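You operate a simulated robot arm through the tools that you are given. There is no shell and no other tool. Be economical: measure what you need, move in short steps, check, and stop when the job is done.

The job below is to be done with a simulated two-armed robot. You get a single attempt, and the scene is never put back.

Task
Move the core chuck into the short mesh roll that the mesh card names.
Fine: grip that roll in the roll holder, hold the tall core, pull the chuck out and push it into the roll. Loosen the holder knob again. Set down upright: what you pick out.

The check looks at the end state, three seconds after you hand in, the way a careful person would. Anything else that was tipped, shoved, dropped, spilled or broken makes it a failure.

Robot
Two 7-joint arms with two-finger parallel grippers on one trunk, on a base that drives. Base frame: it is fixed to the floor where the robot stands at the start and does not move with it; the origin is under the middle of the robot, x ahead of it, y to its left, z up. Readings come in m, degrees, newtons and seconds.
The left shoulder is at the start at [0.07, 0.133, 1.226], the right one opposite. With the tool pointing down near the work surface each hand reaches from about 0.1 to 0.64 m from the robot's upright axis, wherever it stands, measured 20 degrees to its own side. Places, roughly: roll holder [0.4, -0.5, 0.8]; roll holder knob [0.4, -0.6, 0.9]; short [0.5, -0.3, 0.9]; tall card core (6x6x12 cm) [0.4, 0.1, 0.9]. Payload 1.57 kg a hand.
The tool frame of a hand sits at the grasp point between the pads (the TCP): z along the fingers, y along the line on which they close. The tips reach 0.03 m beyond it. Largest opening 0.08 m; finger width 0.017, thickness 0.012; the body of the gripper, 0.04 by 0.082 m, starts 0.08 m behind the TCP.
Orientation is that of the tool frame in the base frame, as [roll, pitch, yaw] about the fixed x, y, z axes, in that order (R = Rz(yaw) Ry(pitch) Rx(roll)). With the fingers straight down and closing along the base's y, the tool's x points along the base's -x, its y along +y and its z along -z.

Tools
- The arms move only by the tool apply_moves. It takes "left_steps", "right_steps" or both (then of equal length, played together; a hand with none holds still); each is a list of rows, each a list of 7 numbers: the shift along the tool's x, y, z in cm, then the turn, a rotation vector about the tool's x, y, z in degrees, then the closure, from 0 (fully open) to 1 (shut). In form: [[tx, ty, tz, rx, ry, rz, grip], ...]. A call has 1 to 20 rows; each row shifts and turns the commanded pose from where the row before left it, along the tool's axes as they then stand. A row lasts 0.2 s, in which the tool goes at most 0.05 m and 8.6 degrees; a call with a longer step from one row to the next is refused whole, and so is a gripper value outside its range. Where a pose cannot be reached the arm comes as near as it can. A force on the tool above 40 N (or 10 N above the force at the start of the call, whichever is more), or a blocked arm, ends the call early, and 0.2 s more pass. Each finger travels about 0.153 m/s and halts on what it meets, pressing with about 29 N; the grip force reading is that of the motor and also rises with nothing between the fingers. The clock runs only during rows and for 0.2 s after the last one: add rows that do not move to give the fingers time. It gives the time, the measured TCP pose, the force on the tool (base axes), the opening and the grip force at its end, in the units of the frame above (readings bear some noise), with the torque about the TCP (base axes, N m) and any sound that the robot's microphone picked up, and new pictures: "show" is both (left out), scene, wrist or none (wrist: the cameras of the hands that moved).
- Cameras (640 x 400 px; columns grow to the right, rows downward): "scene" is now at [0.1291, -0.0296, 1.4481]; the picture's right is [-0.35, -0.94, 0.00], its down [-0.59, 0.22, -0.77] and it looks along [0.73, -0.27, -0.63] (base axes); focal length 214 px, centre (320, 200). "left" rides on the left gripper at [0.072, 0.007, -0.122] in its tool frame; the picture's right is [-0.09, 1.00, 0.00], its down [-0.84, -0.08, -0.54] and it looks along [-0.54, -0.05, 0.84] (tool axes); focal length 238 px, centre (320, 200). "right" rides on the right gripper at [0.072, -0.007, -0.122] in its tool frame; the picture's right is [0.09, 1.00, 0.00], its down [-0.84, 0.08, -0.54] and it looks along [-0.54, 0.05, 0.84] (tool axes); focal length 238 px, centre (320, 200). There is no depth. A picture from a camera that has moved, and an enlarged one, comes with that camera's place and axes in the base frame and with its lens.
- slide_trunk(by): slides the trunk up (or, below 0, down) by that many m; the arms and the scene camera ride with it, the base frame stays. It gives what a move gives, with no picture.
- roll_base(legs): drives the robot by 1 to 6 legs, each [ahead, left, turn to the left] in m, m and degrees, along the robot's own axes; the way and the turn of a leg run together, so that a leg with both is an arc; at most 1.5 m and 180 degrees a leg. The arms and the cameras ride along, it lands a little off, and it stops where it bumps. It gives what a move gives, and a new picture of the scene camera.
- aim_head(pan, tilt): turns the head with the scene camera to pan (to the left, within 86 degrees either way) and tilt (down, from -29 to 69), counted from straight ahead of the robot. It gives what a move gives, and a new picture of the scene camera.
- close_up(camera, box): a new picture of the part [left, top, right, bottom] of that camera's present view, enlarged. The clock stands still meanwhile.
- close_job(): hands the job in; it is judged then, once.

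Work in short steps. Places have to be worked out from the pictures, the camera data and where the tool is seen: move nearer, look again, correct. Check each grasp and each placing, and mend what went wrong. You have 120 turns and 260 pictures in all, those below and enlarged ones among them. Open the grippers and draw the arms clear of the work before you hand the job in, unless the task says otherwise; then end with one line.

The tools are called by a JSON object that holds its "fn" and its "kwargs". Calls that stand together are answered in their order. apply_moves: Moves the arms, as the interface text tells. Its arguments: {"type":"object","properties":{"left_steps":{"type":"array","items":{"type":"array","items":{"type":"number"}}},"right_steps":{"type":"array","items":{"type":"array","items":{"type":"number"}}},"show":{"type":"string","enum":["both","scene","wrist","none"]}},"required":[]} The other tools are called the same way: slide_trunk (by) slides the trunk up or down; roll_base (legs) drives the base; aim_head (pan, tilt) turns the head that bears the scene camera; close_up (camera, box) takes an enlarged picture of a part of a camera's view; close_job () hands the job in.

At the start:

```text
time: 0.0
left_tcp_pos: [0.3871, -0.0422, 1.2625]
left_ee_rot: [-180.0, 0.0, -180.0]
left_force: [0.4, -0.2, 0.7]
left_torque: [0.0, -0.01, 0.01]
left_grip_width: 0.08
left_grip_force: 0.0
right_tcp_pos: [0.3753, -0.3628, 1.2243]
right_ee_rot: [179.9, 0.0, -180.0]
right_force: [0.2, 0.5, -0.5]
right_torque: [-0.05, 0.01, 0.02]
right_grip_width: 0.0801
right_grip_force: 0.0
trunk travel left (down, up): [-0.8, 0.14]
robot x, y, heading: [-0.0001, 0.0002, 0.1]
head pan, tilt: [-20.3, 39.3]
```

scene: 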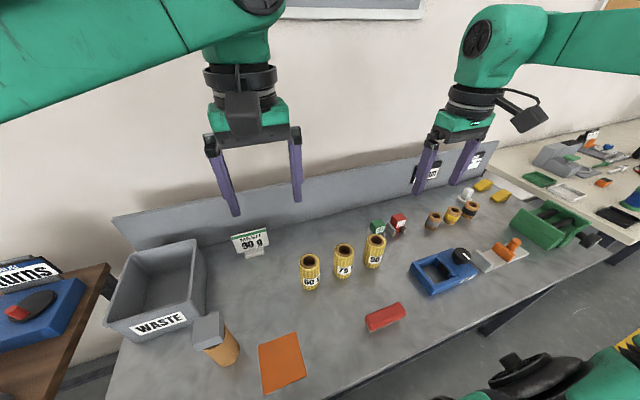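
right: 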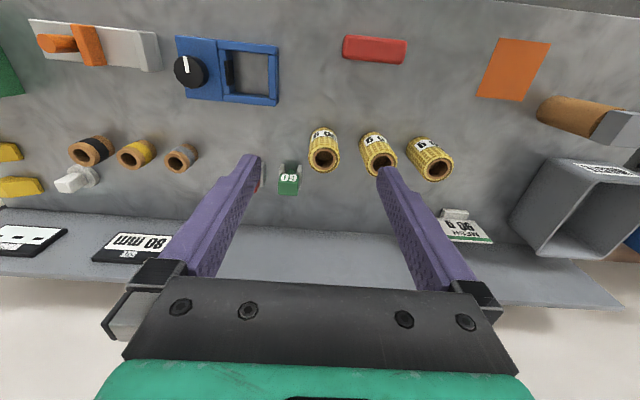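
left: 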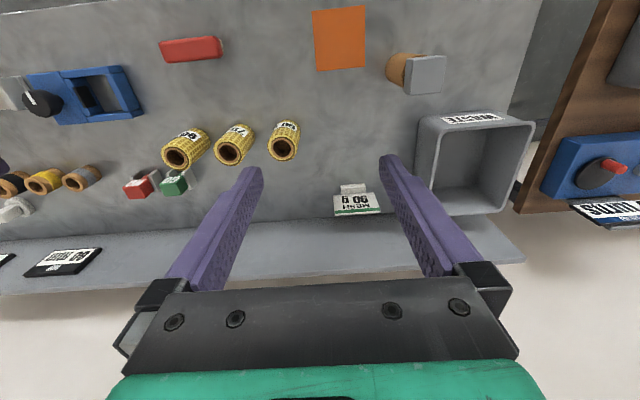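

I'll begin with close-ups of the mesh card, the rolls, and the holder to read labels.

{"fn": "close_up", "kwargs": {"camera": "scene", "box": [220, 220, 300, 270]}}

{"fn": "close_up", "kwargs": {"camera": "scene", "box": [280, 210, 440, 310]}}

{"fn": "close_up", "kwargs": {"camera": "scene", "box": [400, 160, 600, 300]}}

{"fn": "close_up", "kwargs": {"camera": "scene", "box": [170, 290, 330, 400]}}

```text
8.00 times, centred on (260, 245) of scene
camera zoom: at [0.1291, -0.0296, 1.4481], right [-0.35, -0.94, 0.0], down [-0.59, 0.22, -0.77], along [0.73, -0.27, -0.63], focal length 1716 px, centre (800, -160)
```

zoom: 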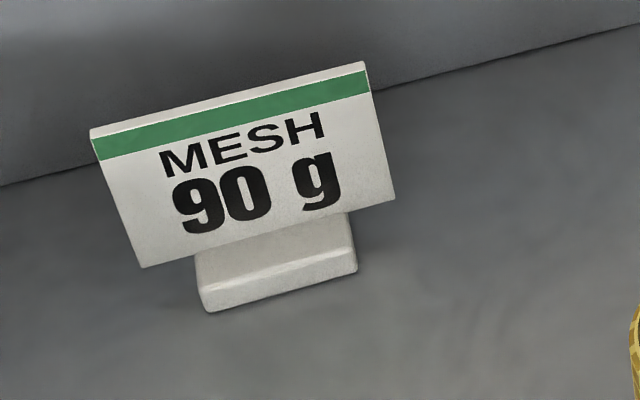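

```text
4.00 times, centred on (360, 260) of scene
camera zoom: at [0.1291, -0.0296, 1.4481], right [-0.35, -0.94, 0.0], down [-0.59, 0.22, -0.77], along [0.73, -0.27, -0.63], focal length 858 px, centre (160, -40)
```

zoom: 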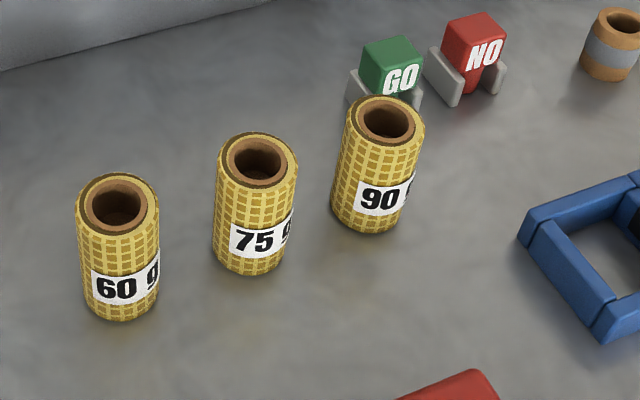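

```text
2.86 times, centred on (500, 230) of scene
camera zoom: at [0.1291, -0.0296, 1.4481], right [-0.35, -0.94, 0.0], down [-0.59, 0.22, -0.77], along [0.73, -0.27, -0.63], focal length 613 px, centre (-194, 114)
```

zoom: 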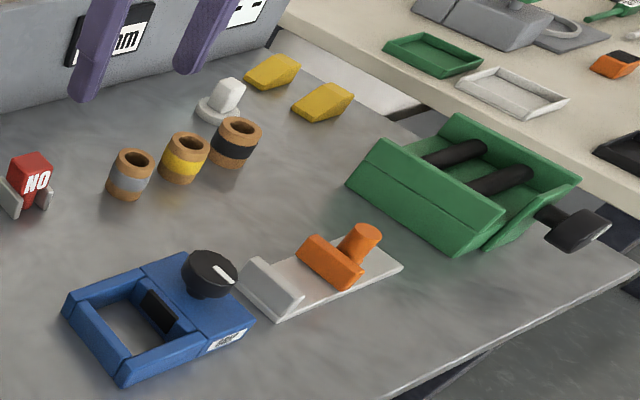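

```text
3.64 times, centred on (250, 345) of scene
camera zoom: at [0.1291, -0.0296, 1.4481], right [-0.35, -0.94, 0.0], down [-0.59, 0.22, -0.77], along [0.73, -0.27, -0.63], focal length 780 px, centre (574, -327)
```

zoom: 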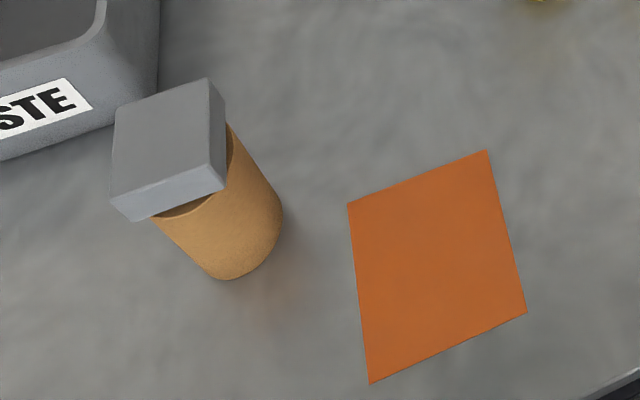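

The card says 90 g, and that roll stands at about (0.49, -0.36). The blue frame with the knob, near (0.36, -0.53), is the holder. I'll bring the right hand over the holder for a closer view, and the left hand towards the tall core.

{"fn": "apply_moves", "kwargs": {"right_steps": [[2, -4, 2, 0, 0, 0, 0], [2, -4, 2, 0, 0, 0, 0], [2, -4, 2, 0, 0, 0, 0], [0, -4, 2, 0, 0, 0, 0], [0, 0, 0, 0, 0, 0, 0]], "left_steps": [[2, 4, 2, 0, 0, 0, 0], [2, 4, 2, 0, 0, 0, 0], [0, 4, 2, 0, 0, 0, 0], [0, 4, 2, 0, 0, 0, 0], [0, 0, 0, 0, 0, 0, 0]]}}

```text
time: 1.2
left_tcp_pos: [0.3471, 0.1216, 1.1817]
left_ee_rot: [180.0, -0.1, 180.0]
left_force: [1.1, 0.0, -0.3]
left_torque: [0.0, 0.02, -0.04]
left_grip_width: 0.0799
left_grip_force: 0.1
right_tcp_pos: [0.3158, -0.5229, 1.1413]
right_ee_rot: [179.9, -0.1, 180.0]
right_force: [-0.3, 0.5, -0.5]
right_torque: [-0.01, 0.02, 0.02]
right_grip_width: 0.0796
right_grip_force: 0.0
trunk travel left (down, up): [-0.8, 0.14]
robot x, y, heading: [-0.0015, 0.0012, 0.1]
head pan, tilt: [-20.3, 39.3]
camera scene: at [0.1288, -0.0297, 1.4481], right [-0.35, -0.94, 0.0], down [-0.59, 0.22, -0.77], along [0.73, -0.27, -0.63], focal length 214 px, centre (320, 200)
camera right: at [0.2427, -0.5297, 1.2636], right [-0.09, 1.0, 0.0], down [0.84, 0.08, 0.54], along [0.54, 0.05, -0.84], focal length 238 px, centre (320, 200)
camera left: at [0.273, 0.1268, 1.3048], right [0.09, 1.0, 0.0], down [0.84, -0.08, 0.54], along [0.54, -0.05, -0.84], focal length 238 px, centre (320, 200)
```

scene: 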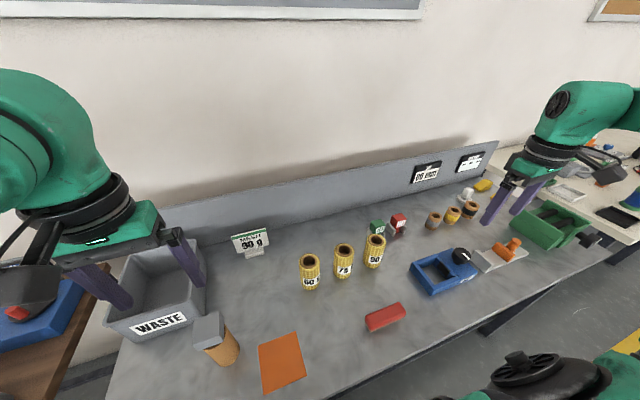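
right: 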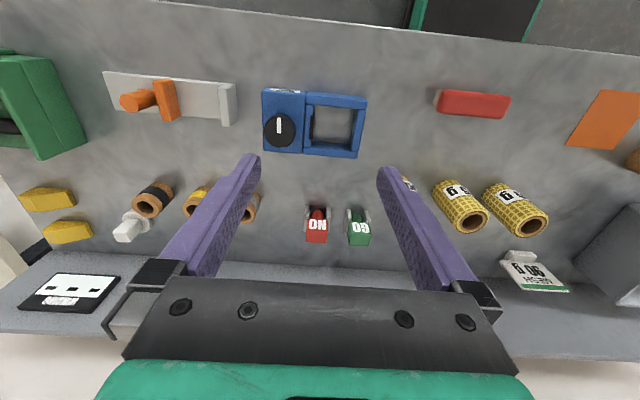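
left: 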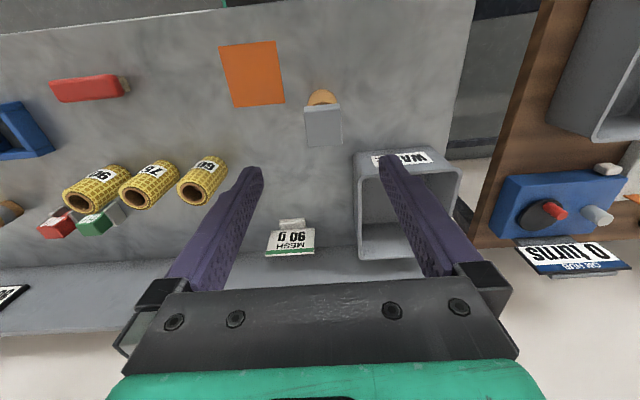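

{"fn": "close_up", "kwargs": {"camera": "right", "box": [240, 70, 400, 170]}}

{"fn": "close_up", "kwargs": {"camera": "left", "box": [280, 70, 380, 160]}}

{"fn": "close_up", "kwargs": {"camera": "scene", "box": [395, 230, 495, 300]}}

{"fn": "close_up", "kwargs": {"camera": "scene", "box": [170, 290, 270, 380]}}

```text
4.00 times, centred on (320, 120) of right
camera zoom: at [0.2427, -0.5297, 1.2636], right [-0.09, 1.0, 0.0], down [0.84, 0.08, 0.54], along [0.54, 0.05, -0.84], focal length 953 px, centre (320, 520)
```

zoom: 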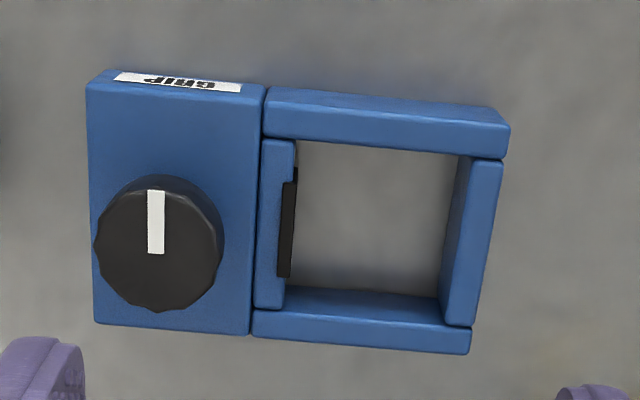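

```text
4.44 times, centred on (330, 115) of left
camera zoom: at [0.273, 0.1268, 1.3048], right [0.09, 1.0, 0.0], down [0.84, -0.08, 0.54], along [0.54, -0.05, -0.84], focal length 1059 px, centre (276, 578)
```

zoom: 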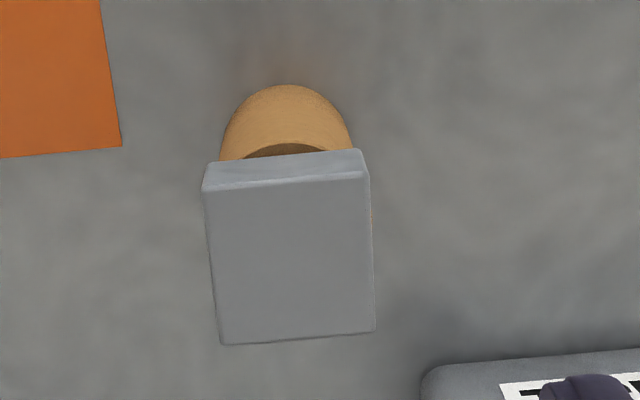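

```text
5.71 times, centred on (445, 265) of scene
camera zoom: at [0.1288, -0.0297, 1.4481], right [-0.35, -0.94, 0.0], down [-0.59, 0.22, -0.77], along [0.73, -0.27, -0.63], focal length 1226 px, centre (-394, -171)
```

zoom: 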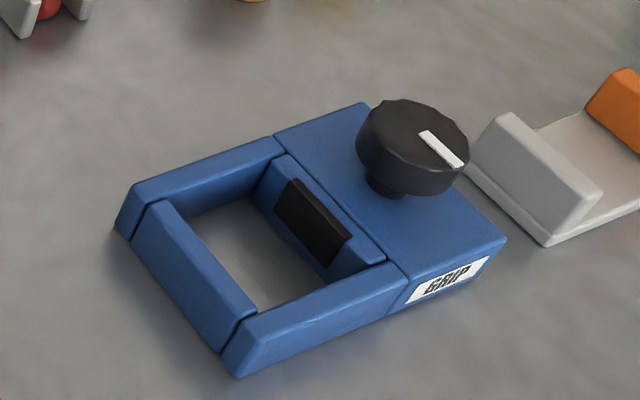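

```text
4.44 times, centred on (220, 335) of scene
camera zoom: at [0.1288, -0.0297, 1.4481], right [-0.35, -0.94, 0.0], down [-0.59, 0.22, -0.77], along [0.73, -0.27, -0.63], focal length 953 px, centre (764, -400)
```

zoom: 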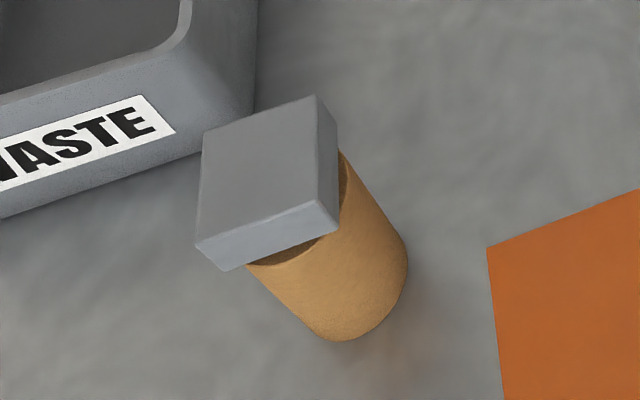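

The holder is about 4 cm tall with a 7 cm opening centred near (0.358, -0.49). The knob is at (0.355, -0.583), which is close to the reach limit, so I'll shift the base a little to the right.

{"fn": "roll_base", "kwargs": {"legs": [[0, -0.08, 0]]}}

{"fn": "apply_moves", "kwargs": {"right_steps": [[-4, 4, 2, 0, 0, 0, 0], [-4, 4, 2, 0, 0, 0, 0], [-2, 4, 0, 0, 0, 0, 0], [0, 4, 0, 0, 0, 0, 0], [0, 4, 0, 0, 0, 0, 0], [0, 0, 0, 0, 0, 0, 0]], "show": "wrist"}}

```text
time: 2.2
left_tcp_pos: [0.3467, 0.0484, 1.1823]
left_ee_rot: [-179.7, 0.0, -179.9]
left_force: [0.5, -0.3, 1.6]
left_torque: [-0.06, 0.02, -0.02]
left_grip_width: 0.08
left_grip_force: 0.1
right_tcp_pos: [0.316, -0.595, 1.145]
right_ee_rot: [-179.6, 0.0, -179.9]
right_force: [0.8, 0.9, -0.5]
right_torque: [-0.09, 0.01, -0.02]
right_grip_width: 0.0802
right_grip_force: 0.1
trunk travel left (down, up): [-0.8, 0.14]
robot x, y, heading: [-0.001, -0.0765, -0.0]
head pan, tilt: [-20.3, 39.3]
camera scene: at [0.1291, -0.1008, 1.4482], right [-0.34, -0.94, 0.0], down [-0.59, 0.21, -0.78], along [0.73, -0.27, -0.63], focal length 214 px, centre (320, 200)
```

scene: 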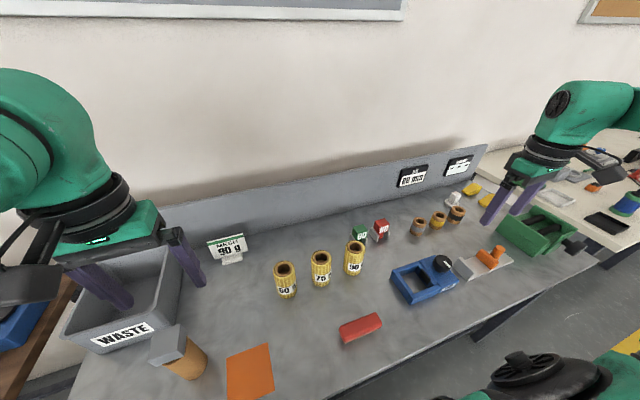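

```text
refused: row 1 steps farther than a row can; nothing moved
```

I'll split it into smaller steps.

{"fn": "apply_moves", "kwargs": {"right_steps": [[-1.3, 3.3, 1, 0, 0, 0, 0], [-1.3, 3.3, 1, 0, 0, 0, 0], [-1.3, 3.3, 1, 0, 0, 0, 0], [-1.3, 3.3, 1, 0, 0, 0, 0], [-1.3, 3.3, 1, 0, 0, 0, 0], [-1.3, 3.3, 1, 0, 0, 0, 0], [-1.3, 3.3, 0, 0, 0, 0, 0], [0, 0, 0, 0, 0, 0, 0]], "show": "wrist"}}

```text
time: 4.0
left_tcp_pos: [0.3466, 0.0451, 1.1814]
left_ee_rot: [-180.0, 0.0, -180.0]
left_force: [-1.3, 0.9, -0.1]
left_torque: [0.01, 0.01, 0.01]
left_grip_width: 0.0801
left_grip_force: 0.0
right_tcp_pos: [0.4091, -0.4034, 1.0807]
right_ee_rot: [179.3, 0.0, -179.5]
right_force: [0.9, 0.6, -0.3]
right_torque: [0.01, -0.01, 0.0]
right_grip_width: 0.0798
right_grip_force: 0.1
right hand out of reach, approached as far as the arm can: row 6, 7
trunk travel left (down, up): [-0.8, 0.14]
robot x, y, heading: [-0.0009, -0.0764, 0.1]
head pan, tilt: [-20.3, 39.3]
camera right: at [0.3366, -0.4129, 1.2031], right [-0.1, 0.99, 0.01], down [0.84, 0.08, 0.54], along [0.54, 0.06, -0.84], focal length 238 px, centre (320, 200)
```

right: 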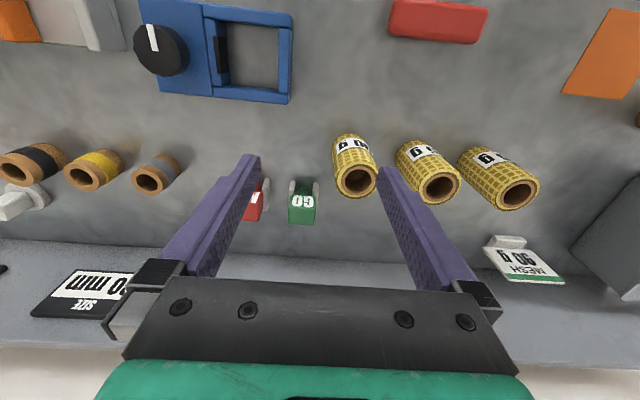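

The 90 g roll is near (0.49, -0.35). I'll move the right hand over it and check whether it can reach.

{"fn": "apply_moves", "kwargs": {"right_steps": [[-2, 0.5, 1, 0, 0, 0, 0], [-2, 0.5, 1, 0, 0, 0, 0], [-2, 0, 1, 0, 0, 0, 0], [0, 0, 0, 0, 0, 0, 0]], "show": "wrist"}}

```text
time: 5.0
left_tcp_pos: [0.3467, 0.0453, 1.1833]
left_ee_rot: [-180.0, 0.0, -179.9]
left_force: [-0.8, 0.2, -0.3]
left_torque: [0.02, 0.01, 0.01]
left_grip_width: 0.08
left_grip_force: 0.0
right_tcp_pos: [0.4703, -0.4026, 1.0512]
right_ee_rot: [179.7, 0.1, -179.7]
right_force: [1.2, 0.4, -0.6]
right_torque: [0.01, -0.02, 0.01]
right_grip_width: 0.0804
right_grip_force: 0.1
right hand out of reach, approached as far as the arm can: row 1
trunk travel left (down, up): [-0.8, 0.14]
robot x, y, heading: [0.0004, -0.0765, -0.1]
head pan, tilt: [-20.3, 39.3]
camera right: at [0.3977, -0.4104, 1.1729], right [-0.1, 1.0, 0.01], down [0.84, 0.08, 0.54], along [0.54, 0.06, -0.84], focal length 238 px, centre (320, 200)
```

right: 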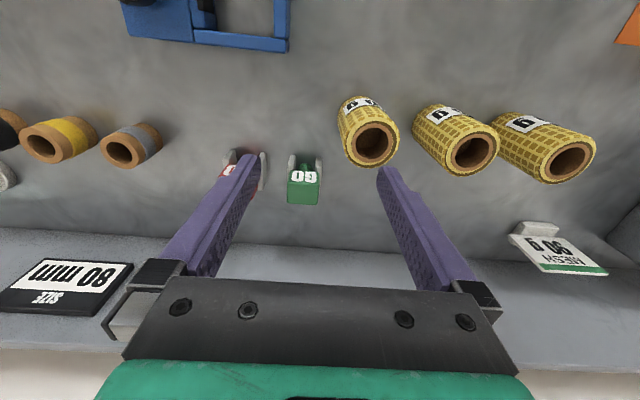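

{"fn": "apply_moves", "kwargs": {"right_steps": [[0, 2, 0, 0, 0, 0, 0], [0, 2, 0, 0, 0, 0, 0], [0, 2, 0, 0, 0, 0, 0], [0, 0, 0, 0, 0, 0, 0]], "show": "both"}}

{"fn": "close_up", "kwargs": {"camera": "right", "box": [240, 70, 400, 170]}}

{"fn": "close_up", "kwargs": {"camera": "scene", "box": [310, 220, 410, 290]}}

```text
time: 6.0
left_tcp_pos: [0.3453, 0.0437, 1.1828]
left_ee_rot: [179.9, 0.0, -179.9]
left_force: [-0.3, -0.2, -0.8]
left_torque: [0.02, -0.03, 0.02]
left_grip_width: 0.0801
left_grip_force: 0.0
right_tcp_pos: [0.4703, -0.4031, 1.0509]
right_ee_rot: [179.8, 0.1, -179.8]
right_force: [0.2, 0.0, -0.1]
right_torque: [-0.01, 0.0, 0.02]
right_grip_width: 0.0801
right_grip_force: 0.0
right hand out of reach, approached as far as the arm can: row 1, 2, 3
trunk travel left (down, up): [-0.8, 0.14]
robot x, y, heading: [0.0011, -0.0798, -0.1]
head pan, tilt: [-20.3, 39.3]
camera scene: at [0.1293, -0.1077, 1.4481], right [-0.35, -0.94, 0.0], down [-0.59, 0.22, -0.77], along [0.73, -0.27, -0.63], focal length 214 px, centre (320, 200)
camera right: at [0.3979, -0.4104, 1.1729], right [-0.1, 1.0, 0.01], down [0.84, 0.08, 0.54], along [0.54, 0.06, -0.84], focal length 238 px, centre (320, 200)
```

scene: 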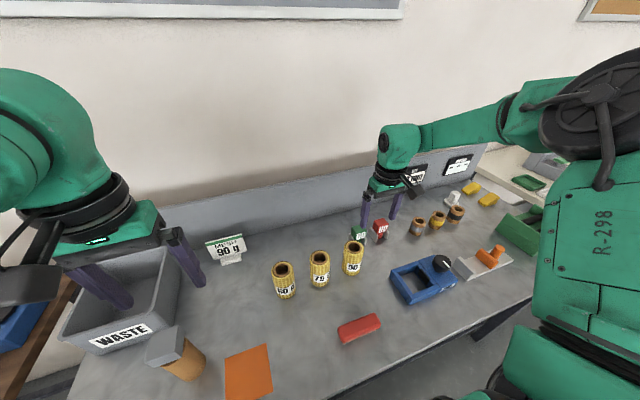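
right: 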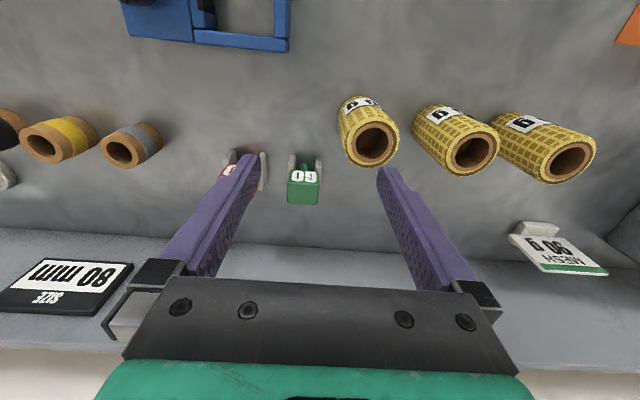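

```text
4.00 times, centred on (320, 120) of right
camera zoom: at [0.3979, -0.4104, 1.1729], right [-0.1, 1.0, 0.01], down [0.84, 0.08, 0.54], along [0.54, 0.06, -0.84], focal length 953 px, centre (320, 520)
```

zoom: 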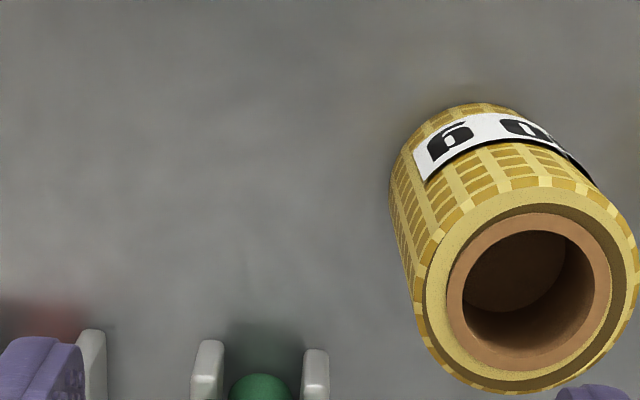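

```text
5.71 times, centred on (360, 255) of scene
camera zoom: at [0.1293, -0.1077, 1.4481], right [-0.35, -0.94, 0.0], down [-0.59, 0.22, -0.77], along [0.73, -0.27, -0.63], focal length 1226 px, centre (91, -114)
```

zoom: 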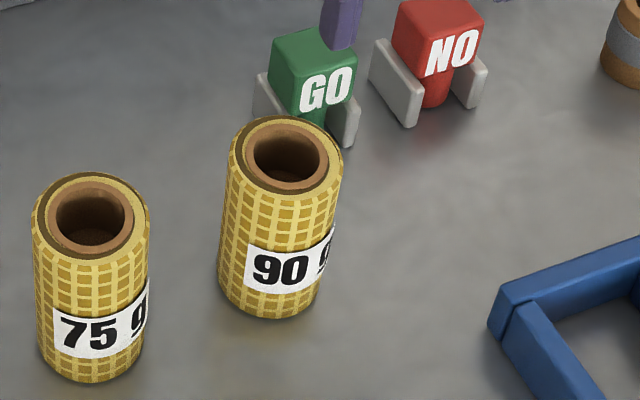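

The right hand stops at y = -0.403, probably at a wrist joint limit. I'll test whether yawing the tool frees it.

{"fn": "apply_moves", "kwargs": {"right_steps": [[0, 0, 0, 0, 0, -8, 0], [0, 0, 0, 0, 0, -8, 0], [0, 1.5, 0, 0, 0, 0, 0], [0, 1.5, 0, 0, 0, 0, 0], [0, 1.5, 0, 0, 0, 0, 0], [0, 0, 0, 0, 0, 0, 0]], "show": "none"}}

```text
time: 7.5
left_tcp_pos: [0.3469, 0.0436, 1.181]
left_ee_rot: [-180.0, 0.0, -179.9]
left_force: [-0.1, 0.3, 0.8]
left_torque: [-0.01, -0.01, 0.0]
left_grip_width: 0.0801
left_grip_force: 0.1
right_tcp_pos: [0.4571, -0.3584, 1.0493]
right_ee_rot: [-180.0, 0.0, -164.0]
right_force: [0.1, 0.9, -1.2]
right_torque: [0.05, -0.01, 0.0]
right_grip_width: 0.0798
right_grip_force: 0.1
trunk travel left (down, up): [-0.8, 0.14]
robot x, y, heading: [-0.0013, -0.077, -0.2]
head pan, tilt: [-20.3, 39.3]
```

Yawing helps. I'll use about 30° of yaw for the roll, which is round (about 6 cm across and 10 cm tall, at roughly (0.482, -0.348)). I'll move above it and look.

{"fn": "apply_moves", "kwargs": {"right_steps": [[0, 0, 0, 0, 0, -7, 0], [0, 0, 0, 0, 0, -7, 0], [-2.6, -0.4, 1, 0, 0, 0, 0], [0, 0, 2, 0, 0, 0, 0], [0, 0, 0, 0, 0, 0, 0]], "show": "both"}}

{"fn": "close_up", "kwargs": {"camera": "scene", "box": [300, 180, 420, 290]}}

```text
time: 8.7
left_tcp_pos: [0.3459, 0.0428, 1.1819]
left_ee_rot: [-180.0, 0.1, -179.9]
left_force: [-0.6, 0.1, -0.2]
left_torque: [0.01, 0.01, 0.01]
left_grip_width: 0.0798
left_grip_force: 0.1
right_tcp_pos: [0.4806, -0.3495, 1.0197]
right_ee_rot: [-179.9, 0.1, -150.0]
right_force: [0.5, -0.5, 0.6]
right_torque: [0.01, -0.01, -0.02]
right_grip_width: 0.0799
right_grip_force: 0.1
trunk travel left (down, up): [-0.8, 0.14]
robot x, y, heading: [-0.0011, -0.0784, -0.3]
head pan, tilt: [-20.3, 39.3]
camera scene: at [0.128, -0.1077, 1.4482], right [-0.35, -0.94, 0.0], down [-0.59, 0.22, -0.77], along [0.73, -0.27, -0.63], focal length 214 px, centre (320, 200)
camera right: at [0.421, -0.3914, 1.1417], right [-0.58, 0.82, 0.0], down [0.68, 0.49, 0.54], along [0.44, 0.31, -0.84], focal length 238 px, centre (320, 200)
```

scene: 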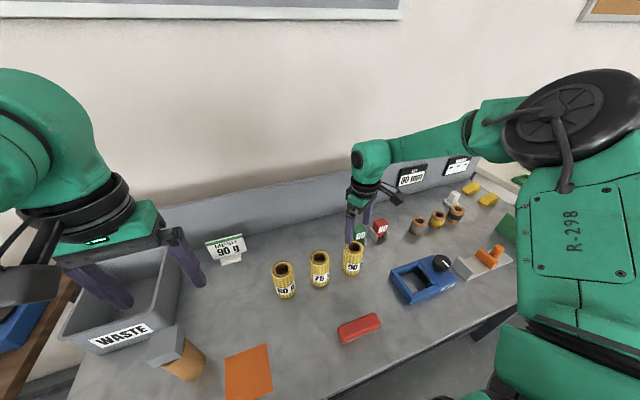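
right: 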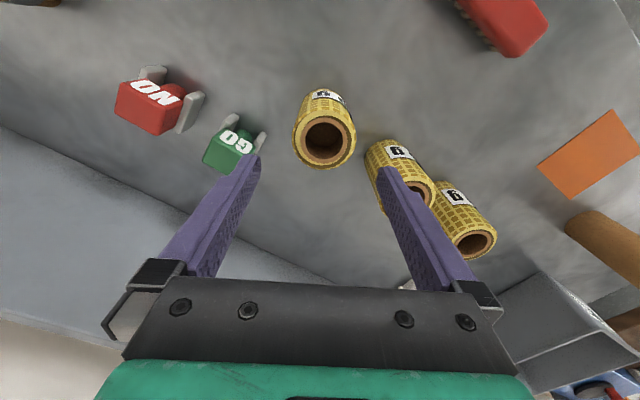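

```text
3.64 times, centred on (360, 235) of scene
camera zoom: at [0.128, -0.1077, 1.4482], right [-0.35, -0.94, 0.0], down [-0.59, 0.22, -0.77], along [0.73, -0.27, -0.63], focal length 780 px, centre (174, 73)
```

zoom: 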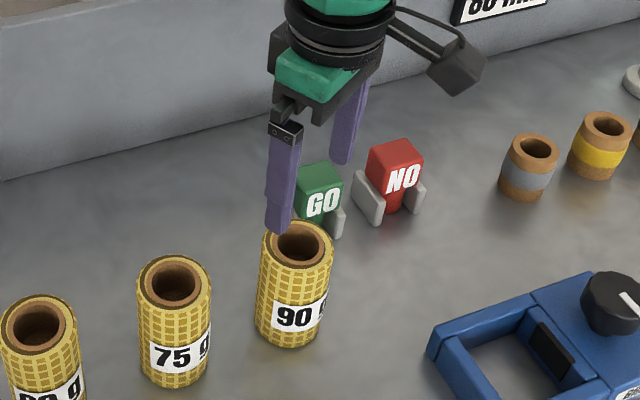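

The roll centre is at about (0.479, -0.346) and its top is at about z 0.92. I'll nudge 0.4 cm, then lower to z = 0.90 with the gripper open.

{"fn": "apply_moves", "kwargs": {"right_steps": [[0, 0.4, 2, 0, 0, 0, 0], [0, 0, 3, 0, 0, 0, 0], [0, 0, 3, 0, 0, 0, 0], [0, 0, 2, 0, 0, 0, 0], [0, 0, 2, 0, 0, 0, 0], [0, 0, 0, 0, 0, 0, 0]], "show": "both"}}

{"fn": "close_up", "kwargs": {"camera": "scene", "box": [300, 200, 400, 290]}}

```text
time: 10.1
left_tcp_pos: [0.3466, 0.0431, 1.1823]
left_ee_rot: [-179.9, 0.0, -179.9]
left_force: [0.5, -0.3, 0.5]
left_torque: [-0.02, -0.01, -0.01]
left_grip_width: 0.0801
left_grip_force: 0.0
right_tcp_pos: [0.4802, -0.3444, 0.8989]
right_ee_rot: [-180.0, 0.0, -149.9]
right_force: [0.1, 0.1, -0.3]
right_torque: [0.02, 0.0, -0.01]
right_grip_width: 0.0801
right_grip_force: 0.0
trunk travel left (down, up): [-0.8, 0.14]
robot x, y, heading: [-0.0016, -0.0776, 0.0]
head pan, tilt: [-20.3, 39.3]
camera scene: at [0.1291, -0.1076, 1.4481], right [-0.35, -0.94, 0.0], down [-0.59, 0.22, -0.77], along [0.73, -0.27, -0.63], focal length 214 px, centre (320, 200)
camera right: at [0.4208, -0.3871, 1.0208], right [-0.58, 0.82, 0.0], down [0.69, 0.49, 0.54], along [0.44, 0.31, -0.84], focal length 238 px, centre (320, 200)
```

scene: 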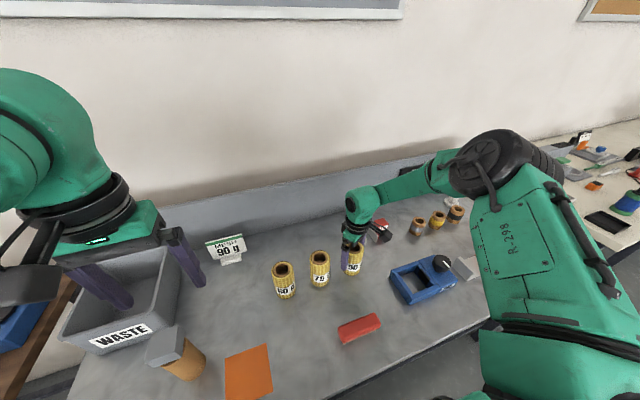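
right: 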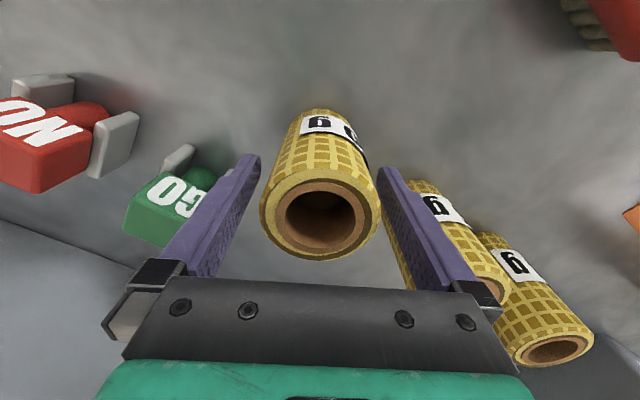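

```text
4.44 times, centred on (350, 245) of scene
camera zoom: at [0.1291, -0.1076, 1.4481], right [-0.35, -0.94, 0.0], down [-0.59, 0.22, -0.77], along [0.73, -0.27, -0.63], focal length 953 px, centre (187, 0)
```

zoom: 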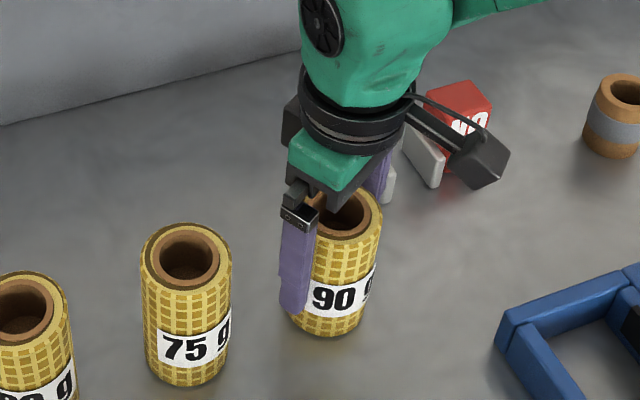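

Tips are 5 cm below the roll's top and centred on it. I'll close and then lift.

{"fn": "apply_moves", "kwargs": {"right_steps": [[0, 0, 0, 0, 0, 0, 1], [0, 0, 0, 0, 0, 0, 1], [0, 0, 0, 0, 0, 0, 1], [0, 0, -1, 0, 0, 0, 1], [0, 0, -2, 0, 0, 0, 1], [0, 0, -2, 0, 0, 0, 1], [0, 0, -2, 0, 0, 0, 1], [0, 0, 0, 0, 0, 0, 1]], "show": "both"}}

```text
time: 11.8
left_tcp_pos: [0.3469, 0.0425, 1.1825]
left_ee_rot: [-180.0, 0.0, -179.9]
left_force: [-0.6, 0.1, 0.0]
left_torque: [0.01, -0.02, 0.03]
left_grip_width: 0.0803
left_grip_force: 0.1
right_tcp_pos: [0.4783, -0.3464, 0.9706]
right_ee_rot: [180.0, 0.0, -149.9]
right_force: [0.8, -0.4, -3.5]
right_torque: [0.02, -0.01, 0.01]
right_grip_width: 0.0595
right_grip_force: 28.9
trunk travel left (down, up): [-0.8, 0.14]
robot x, y, heading: [-0.0031, -0.0786, 0.1]
head pan, tilt: [-20.3, 39.3]
camera scene: at [0.1299, -0.108, 1.448], right [-0.35, -0.94, 0.0], down [-0.59, 0.22, -0.77], along [0.73, -0.27, -0.63], focal length 214 px, centre (320, 200)
camera right: at [0.4207, -0.3885, 1.092], right [-0.58, 0.82, 0.0], down [0.69, 0.49, 0.54], along [0.44, 0.31, -0.84], focal length 238 px, centre (320, 200)
```

scene: 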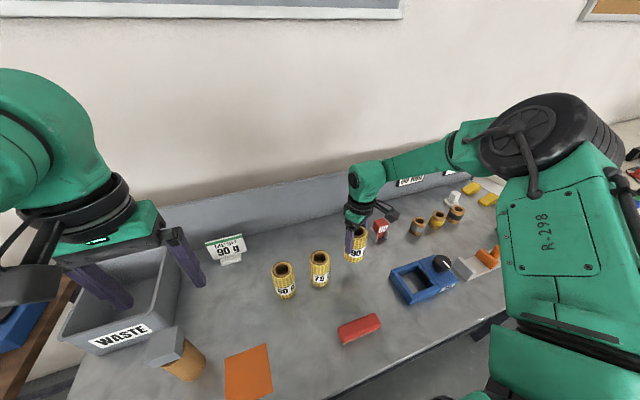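
right: 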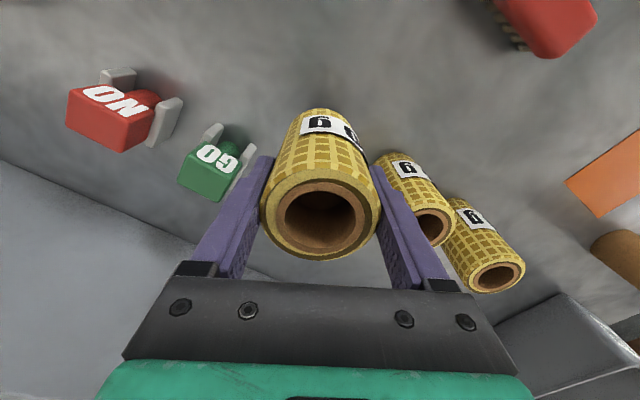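

The grip holds with the roll centred on the TCP. The hole spans x 0.324–0.394 and y -0.53 to -0.459, so I'll move the roll above (0.359, -0.494).

{"fn": "apply_moves", "kwargs": {"right_steps": [[3.55, -1.36, 0, 0, 0, 0, 1], [3.55, -1.36, 0, 0, 0, 0, 1], [3.55, -1.36, 0, 0, 0, 0, 1], [3.55, -1.36, 0, 0, 0, 0, 1], [3.55, -1.36, 0, 0, 0, 0, 1], [0, 0, 0, 0, 0, 0, 1], [0, 0, 0, 0, 0, 0, 1]], "show": "both"}}

{"fn": "close_up", "kwargs": {"camera": "scene", "box": [360, 190, 480, 310]}}

```text
time: 13.4
left_tcp_pos: [0.3475, 0.0424, 1.1821]
left_ee_rot: [-179.9, 0.0, -179.9]
left_force: [-0.9, -0.1, 0.9]
left_torque: [-0.01, -0.02, 0.01]
left_grip_width: 0.0798
left_grip_force: 0.2
right_tcp_pos: [0.3623, -0.4936, 0.9715]
right_ee_rot: [-180.0, 0.0, -149.9]
right_force: [0.2, 0.0, -3.0]
right_torque: [0.0, 0.01, 0.02]
right_grip_width: 0.0596
right_grip_force: 29.0
trunk travel left (down, up): [-0.8, 0.14]
robot x, y, heading: [-0.0023, -0.0776, 0.1]
head pan, tilt: [-20.3, 39.3]
camera scene: at [0.1298, -0.1079, 1.448], right [-0.35, -0.94, 0.0], down [-0.59, 0.22, -0.77], along [0.73, -0.27, -0.63], focal length 214 px, centre (320, 200)
camera right: at [0.303, -0.5357, 1.0919], right [-0.58, 0.82, 0.0], down [0.69, 0.49, 0.54], along [0.44, 0.31, -0.84], focal length 238 px, centre (320, 200)
```

scene: 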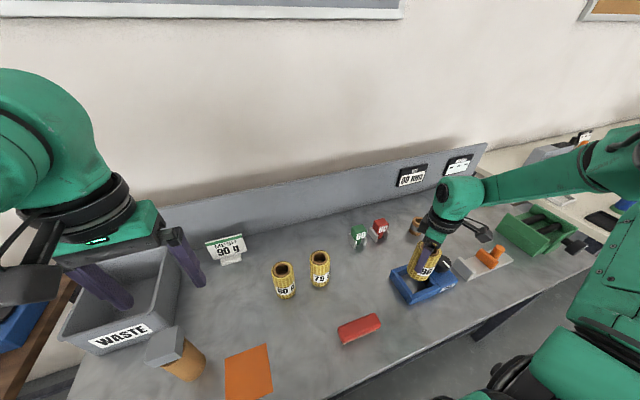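
right: 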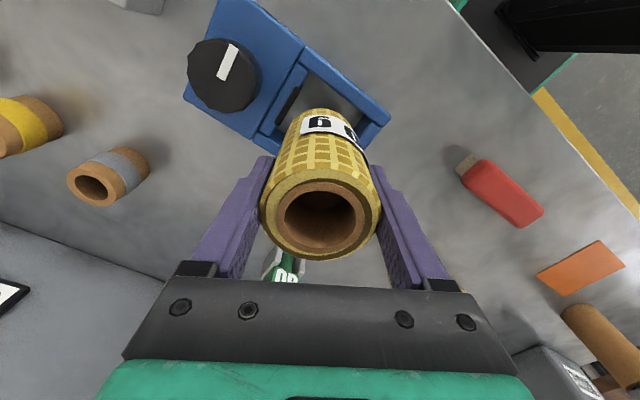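

```text
3.33 times, centred on (420, 250) of scene
camera zoom: at [0.1298, -0.1079, 1.448], right [-0.35, -0.94, 0.0], down [-0.59, 0.22, -0.77], along [0.73, -0.27, -0.63], focal length 715 px, centre (-13, 33)
```

zoom: 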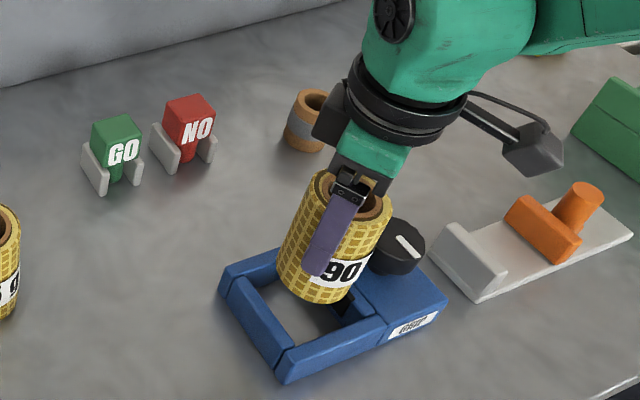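

Aligned to within a few mm. I'll nudge -3 mm in x and lower the roll into the holder until it nearly touches the bench.

{"fn": "apply_moves", "kwargs": {"right_steps": [[0.26, 0.15, 1, 0, 0, 0, 1], [0, 0, 1.5, 0, 0, 0, 1], [0, 0, 1.5, 0, 0, 0, 1], [0, 0, 1.5, 0, 0, 0, 1], [0, 0, 1, 0, 0, 0, 1], [0, 0, 0, 0, 0, 0, 1]], "show": "both"}}

{"fn": "close_up", "kwargs": {"camera": "scene", "box": [360, 190, 480, 310]}}

```text
time: 14.8
left_tcp_pos: [0.3473, 0.0433, 1.1824]
left_ee_rot: [-179.9, 0.0, -179.9]
left_force: [-1.1, -0.9, -0.1]
left_torque: [-0.01, -0.02, -0.02]
left_grip_width: 0.0799
left_grip_force: 0.1
right_tcp_pos: [0.3564, -0.4936, 0.9035]
right_ee_rot: [179.9, 0.0, -149.9]
right_force: [0.0, 0.4, -3.1]
right_torque: [0.02, 0.03, 0.0]
right_grip_width: 0.0596
right_grip_force: 29.3
trunk travel left (down, up): [-0.8, 0.14]
robot x, y, heading: [0.0039, -0.0789, -0.0]
head pan, tilt: [-20.3, 39.3]
camera scene: at [0.1293, -0.1081, 1.4481], right [-0.35, -0.94, 0.0], down [-0.59, 0.22, -0.77], along [0.73, -0.27, -0.63], focal length 214 px, centre (320, 200)
camera right: at [0.298, -0.5354, 1.0259], right [-0.58, 0.82, 0.0], down [0.69, 0.49, 0.54], along [0.44, 0.31, -0.84], focal length 238 px, centre (320, 200)
```

scene: 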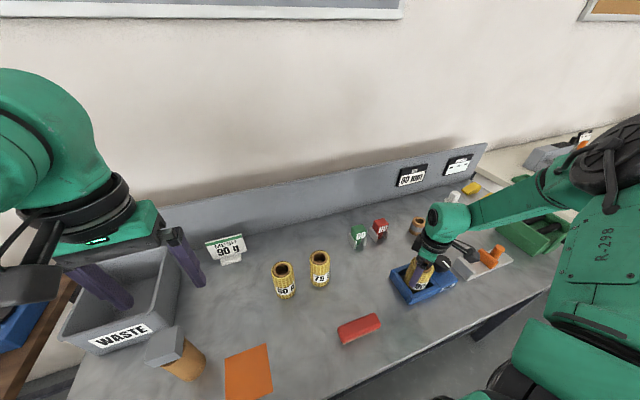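
right: 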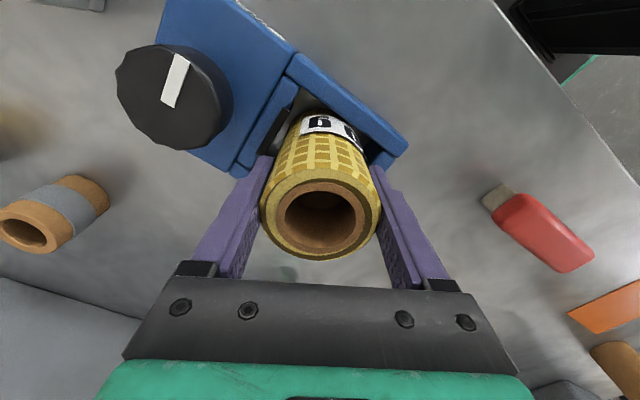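

```text
3.33 times, centred on (420, 250) of scene
camera zoom: at [0.1293, -0.1081, 1.4481], right [-0.35, -0.94, 0.0], down [-0.59, 0.22, -0.77], along [0.73, -0.27, -0.63], focal length 715 px, centre (-13, 33)
```

zoom: 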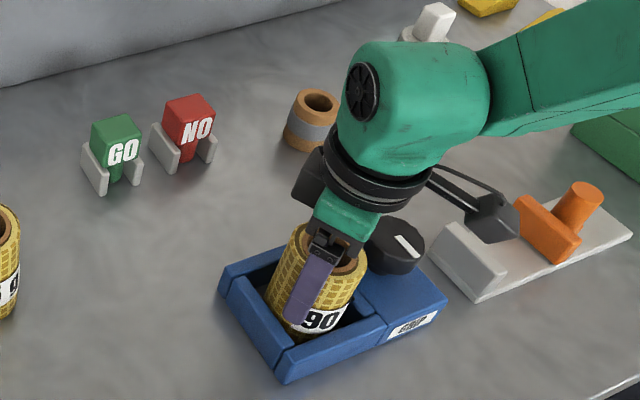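

The roll is in the hole without touching the sides. I'll lower the last few mm, release, and go up.

{"fn": "apply_moves", "kwargs": {"right_steps": [[0, 0, 0.2, 0, 0, 0, 1], [0, 0, 0.2, 0, 0, 0, 1], [0, 0, 0, 0, 0, 0, 0.6], [0, 0, 0, 0, 0, 0, 0.12], [0, 0, 0, 0, 0, 0, 0.12], [0, 0, -2, 0, 0, 0, 0.12], [0, 0, -3, 0, 0, 0, 0.12], [0, 0, -3, 0, 0, 0, 0.12], [0, 0, -2, 0, 0, 0, 0.12]], "show": "both"}}

{"fn": "close_up", "kwargs": {"camera": "scene", "box": [370, 220, 470, 310]}}

```text
time: 16.9
left_tcp_pos: [0.3463, 0.0437, 1.1829]
left_ee_rot: [-180.0, -0.1, -179.9]
left_force: [-1.0, 0.5, -0.4]
left_torque: [-0.03, -0.02, 0.01]
left_grip_width: 0.0799
left_grip_force: 0.0
right_tcp_pos: [0.3566, -0.4922, 0.9998]
right_ee_rot: [180.0, 0.0, -150.0]
right_force: [-0.1, -0.5, 0.1]
right_torque: [-0.02, 0.01, 0.0]
right_grip_width: 0.0703
right_grip_force: 0.1
trunk travel left (down, up): [-0.8, 0.14]
robot x, y, heading: [0.0001, -0.0825, -0.0]
head pan, tilt: [-20.3, 39.3]
camera scene: at [0.1287, -0.1072, 1.4481], right [-0.35, -0.94, 0.0], down [-0.59, 0.22, -0.77], along [0.73, -0.27, -0.63], focal length 214 px, centre (320, 200)
camera right: at [0.298, -0.5335, 1.1224], right [-0.58, 0.82, 0.0], down [0.69, 0.49, 0.54], along [0.44, 0.31, -0.84], focal length 238 px, centre (320, 200)
```

scene: 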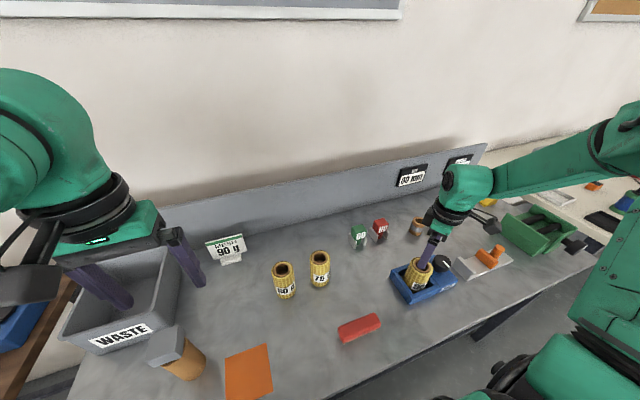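
right: 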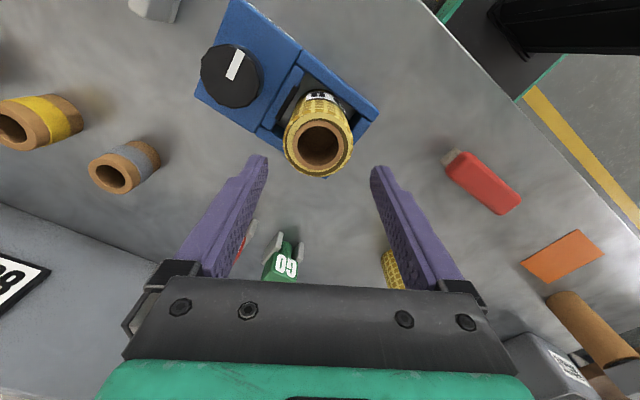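

```text
4.44 times, centred on (420, 265) of scene
camera zoom: at [0.1287, -0.1072, 1.4481], right [-0.35, -0.94, 0.0], down [-0.59, 0.22, -0.77], along [0.73, -0.27, -0.63], focal length 953 px, centre (-124, -89)
```

zoom: 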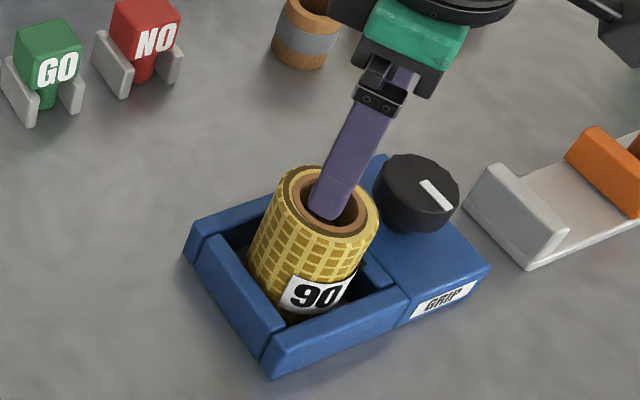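

The roll stands upright in the holder. The knob is at (0.359, -0.585). I'll turn the hand 60° counter-clockwise so it closes along x, which leaves room to twist clockwise, then move over the knob.

{"fn": "apply_moves", "kwargs": {"right_steps": [[0, 0, 0, 0, 0, -7.5, 0], [0, 0, 0, 0, 0, -7.5, 0], [0, 0, 0, 0, 0, -7.5, 0], [0, 0, 0, 0, 0, -7.5, 0], [0, 0, 0, 0, 0, -7.5, 0], [0, 0, 0, 0, 0, -7.5, 0], [0, 0, 0, 0, 0, -7.5, 0], [0, 0, 0, 0, 0, -7.5, 0], [3.1, -0.08, 0, 0, 0, 0, 0], [3.1, -0.08, 0, 0, 0, 0, 0], [3.1, -0.08, 0, 0, 0, 0, 0], [0, 0, 0, 0, 0, 0, 0]], "show": "both"}}

```text
time: 19.4
left_tcp_pos: [0.3464, 0.0436, 1.1839]
left_ee_rot: [179.9, 0.0, -179.9]
left_force: [-0.5, 0.4, -0.2]
left_torque: [0.0, -0.04, -0.02]
left_grip_width: 0.08
left_grip_force: 0.1
right_tcp_pos: [0.3596, -0.5872, 1.0005]
right_ee_rot: [-179.9, 0.0, -89.8]
right_force: [0.0, 0.7, -0.7]
right_torque: [-0.04, 0.03, -0.01]
right_grip_width: 0.0799
right_grip_force: 0.1
trunk travel left (down, up): [-0.8, 0.14]
robot x, y, heading: [0.0019, -0.0767, 0.2]
head pan, tilt: [-20.3, 39.3]
camera scene: at [0.129, -0.1073, 1.4481], right [-0.35, -0.94, 0.0], down [-0.59, 0.22, -0.77], along [0.73, -0.27, -0.63], focal length 214 px, centre (320, 200)
camera right: at [0.3668, -0.6591, 1.1223], right [-1.0, -0.09, 0.0], down [-0.08, 0.84, 0.54], along [-0.05, 0.54, -0.84], focal length 238 px, centre (320, 200)
```

scene: 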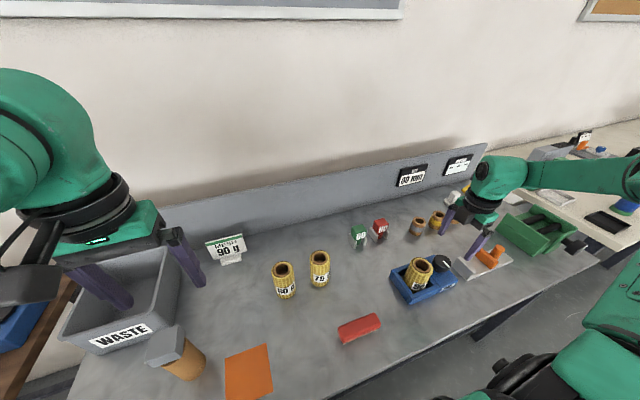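
right: 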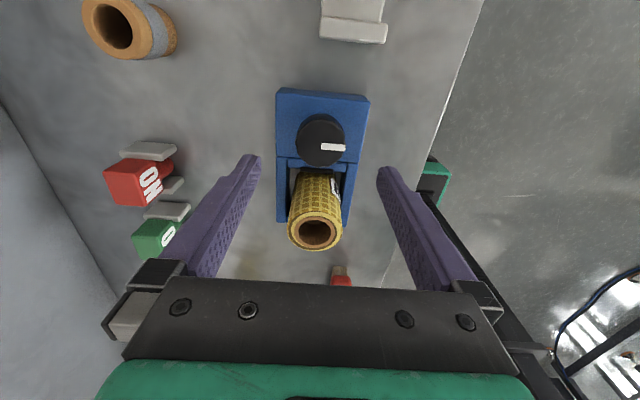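

The knob is centred to within 3 mm. I'll descend to z ≈ 0.90, with the tips at 0.87, and close on it.

{"fn": "apply_moves", "kwargs": {"right_steps": [[-0.3, 0, 2, 0, 0, 0, 0], [0, 0, 3, 0, 0, 0, 0], [0, 0, 3, 0, 0, 0, 0], [0, 0, 2, 0, 0, 0, 0], [0, 0, 0, 0, 0, 0, 0], [0, 0, 0, 0, 0, 0, 1], [0, 0, 0, 0, 0, 0, 1], [0, 0, 0, 0, 0, 0, 1]], "show": "both"}}

{"fn": "close_up", "kwargs": {"camera": "scene", "box": [380, 210, 500, 310]}}

```text
time: 21.2
left_tcp_pos: [0.3456, 0.0437, 1.1819]
left_ee_rot: [-180.0, 0.0, -179.9]
left_force: [-0.4, 0.1, -0.3]
left_torque: [-0.01, 0.01, 0.01]
left_grip_width: 0.0798
left_grip_force: 0.0
right_tcp_pos: [0.359, -0.5824, 0.9016]
right_ee_rot: [179.9, 0.0, -89.9]
right_force: [-3.3, 2.3, -5.8]
right_torque: [-1.03, -0.21, -0.03]
right_grip_width: 0.0468
right_grip_force: 44.9
trunk travel left (down, up): [-0.8, 0.14]
robot x, y, heading: [-0.0006, -0.0771, -0.1]
head pan, tilt: [-20.3, 39.3]
camera scene: at [0.1285, -0.1078, 1.448], right [-0.35, -0.94, 0.0], down [-0.59, 0.22, -0.77], along [0.73, -0.27, -0.63], focal length 214 px, centre (320, 200)
camera right: at [0.3658, -0.6553, 1.0231], right [-1.0, -0.09, 0.0], down [-0.08, 0.84, 0.54], along [-0.05, 0.54, -0.84], focal length 238 px, centre (320, 200)
```

scene: 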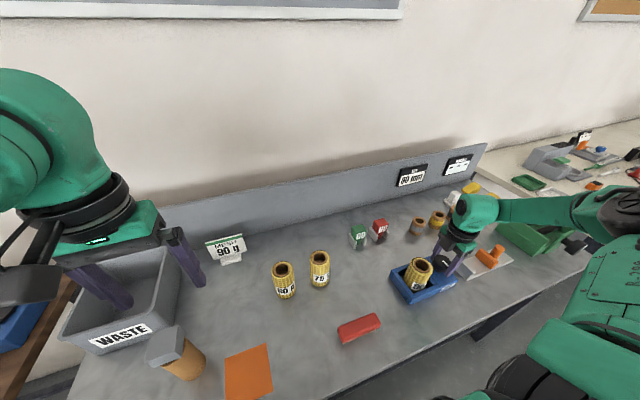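
right: 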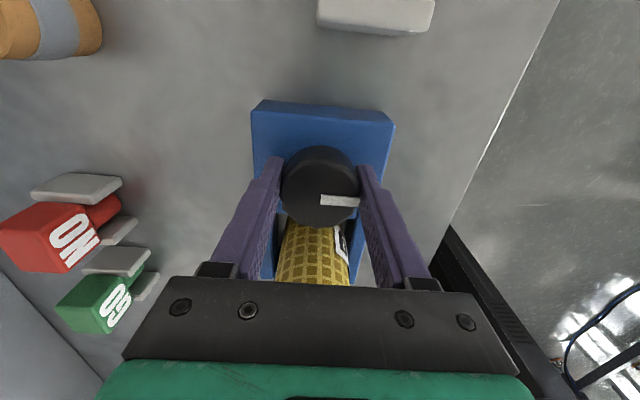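

```text
4.00 times, centred on (440, 260) of scene
camera zoom: at [0.1285, -0.1078, 1.448], right [-0.35, -0.94, 0.0], down [-0.59, 0.22, -0.77], along [0.73, -0.27, -0.63], focal length 858 px, centre (-160, -40)
```

zoom: 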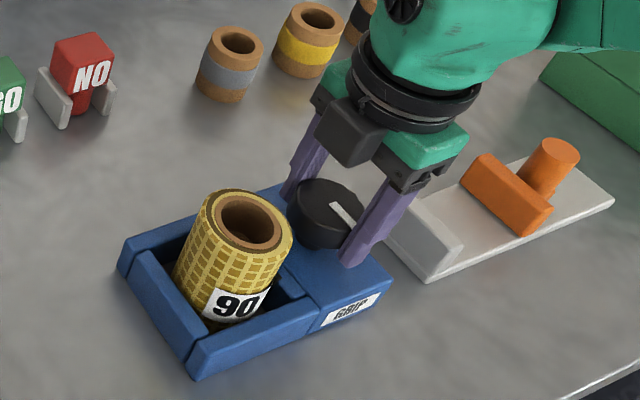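

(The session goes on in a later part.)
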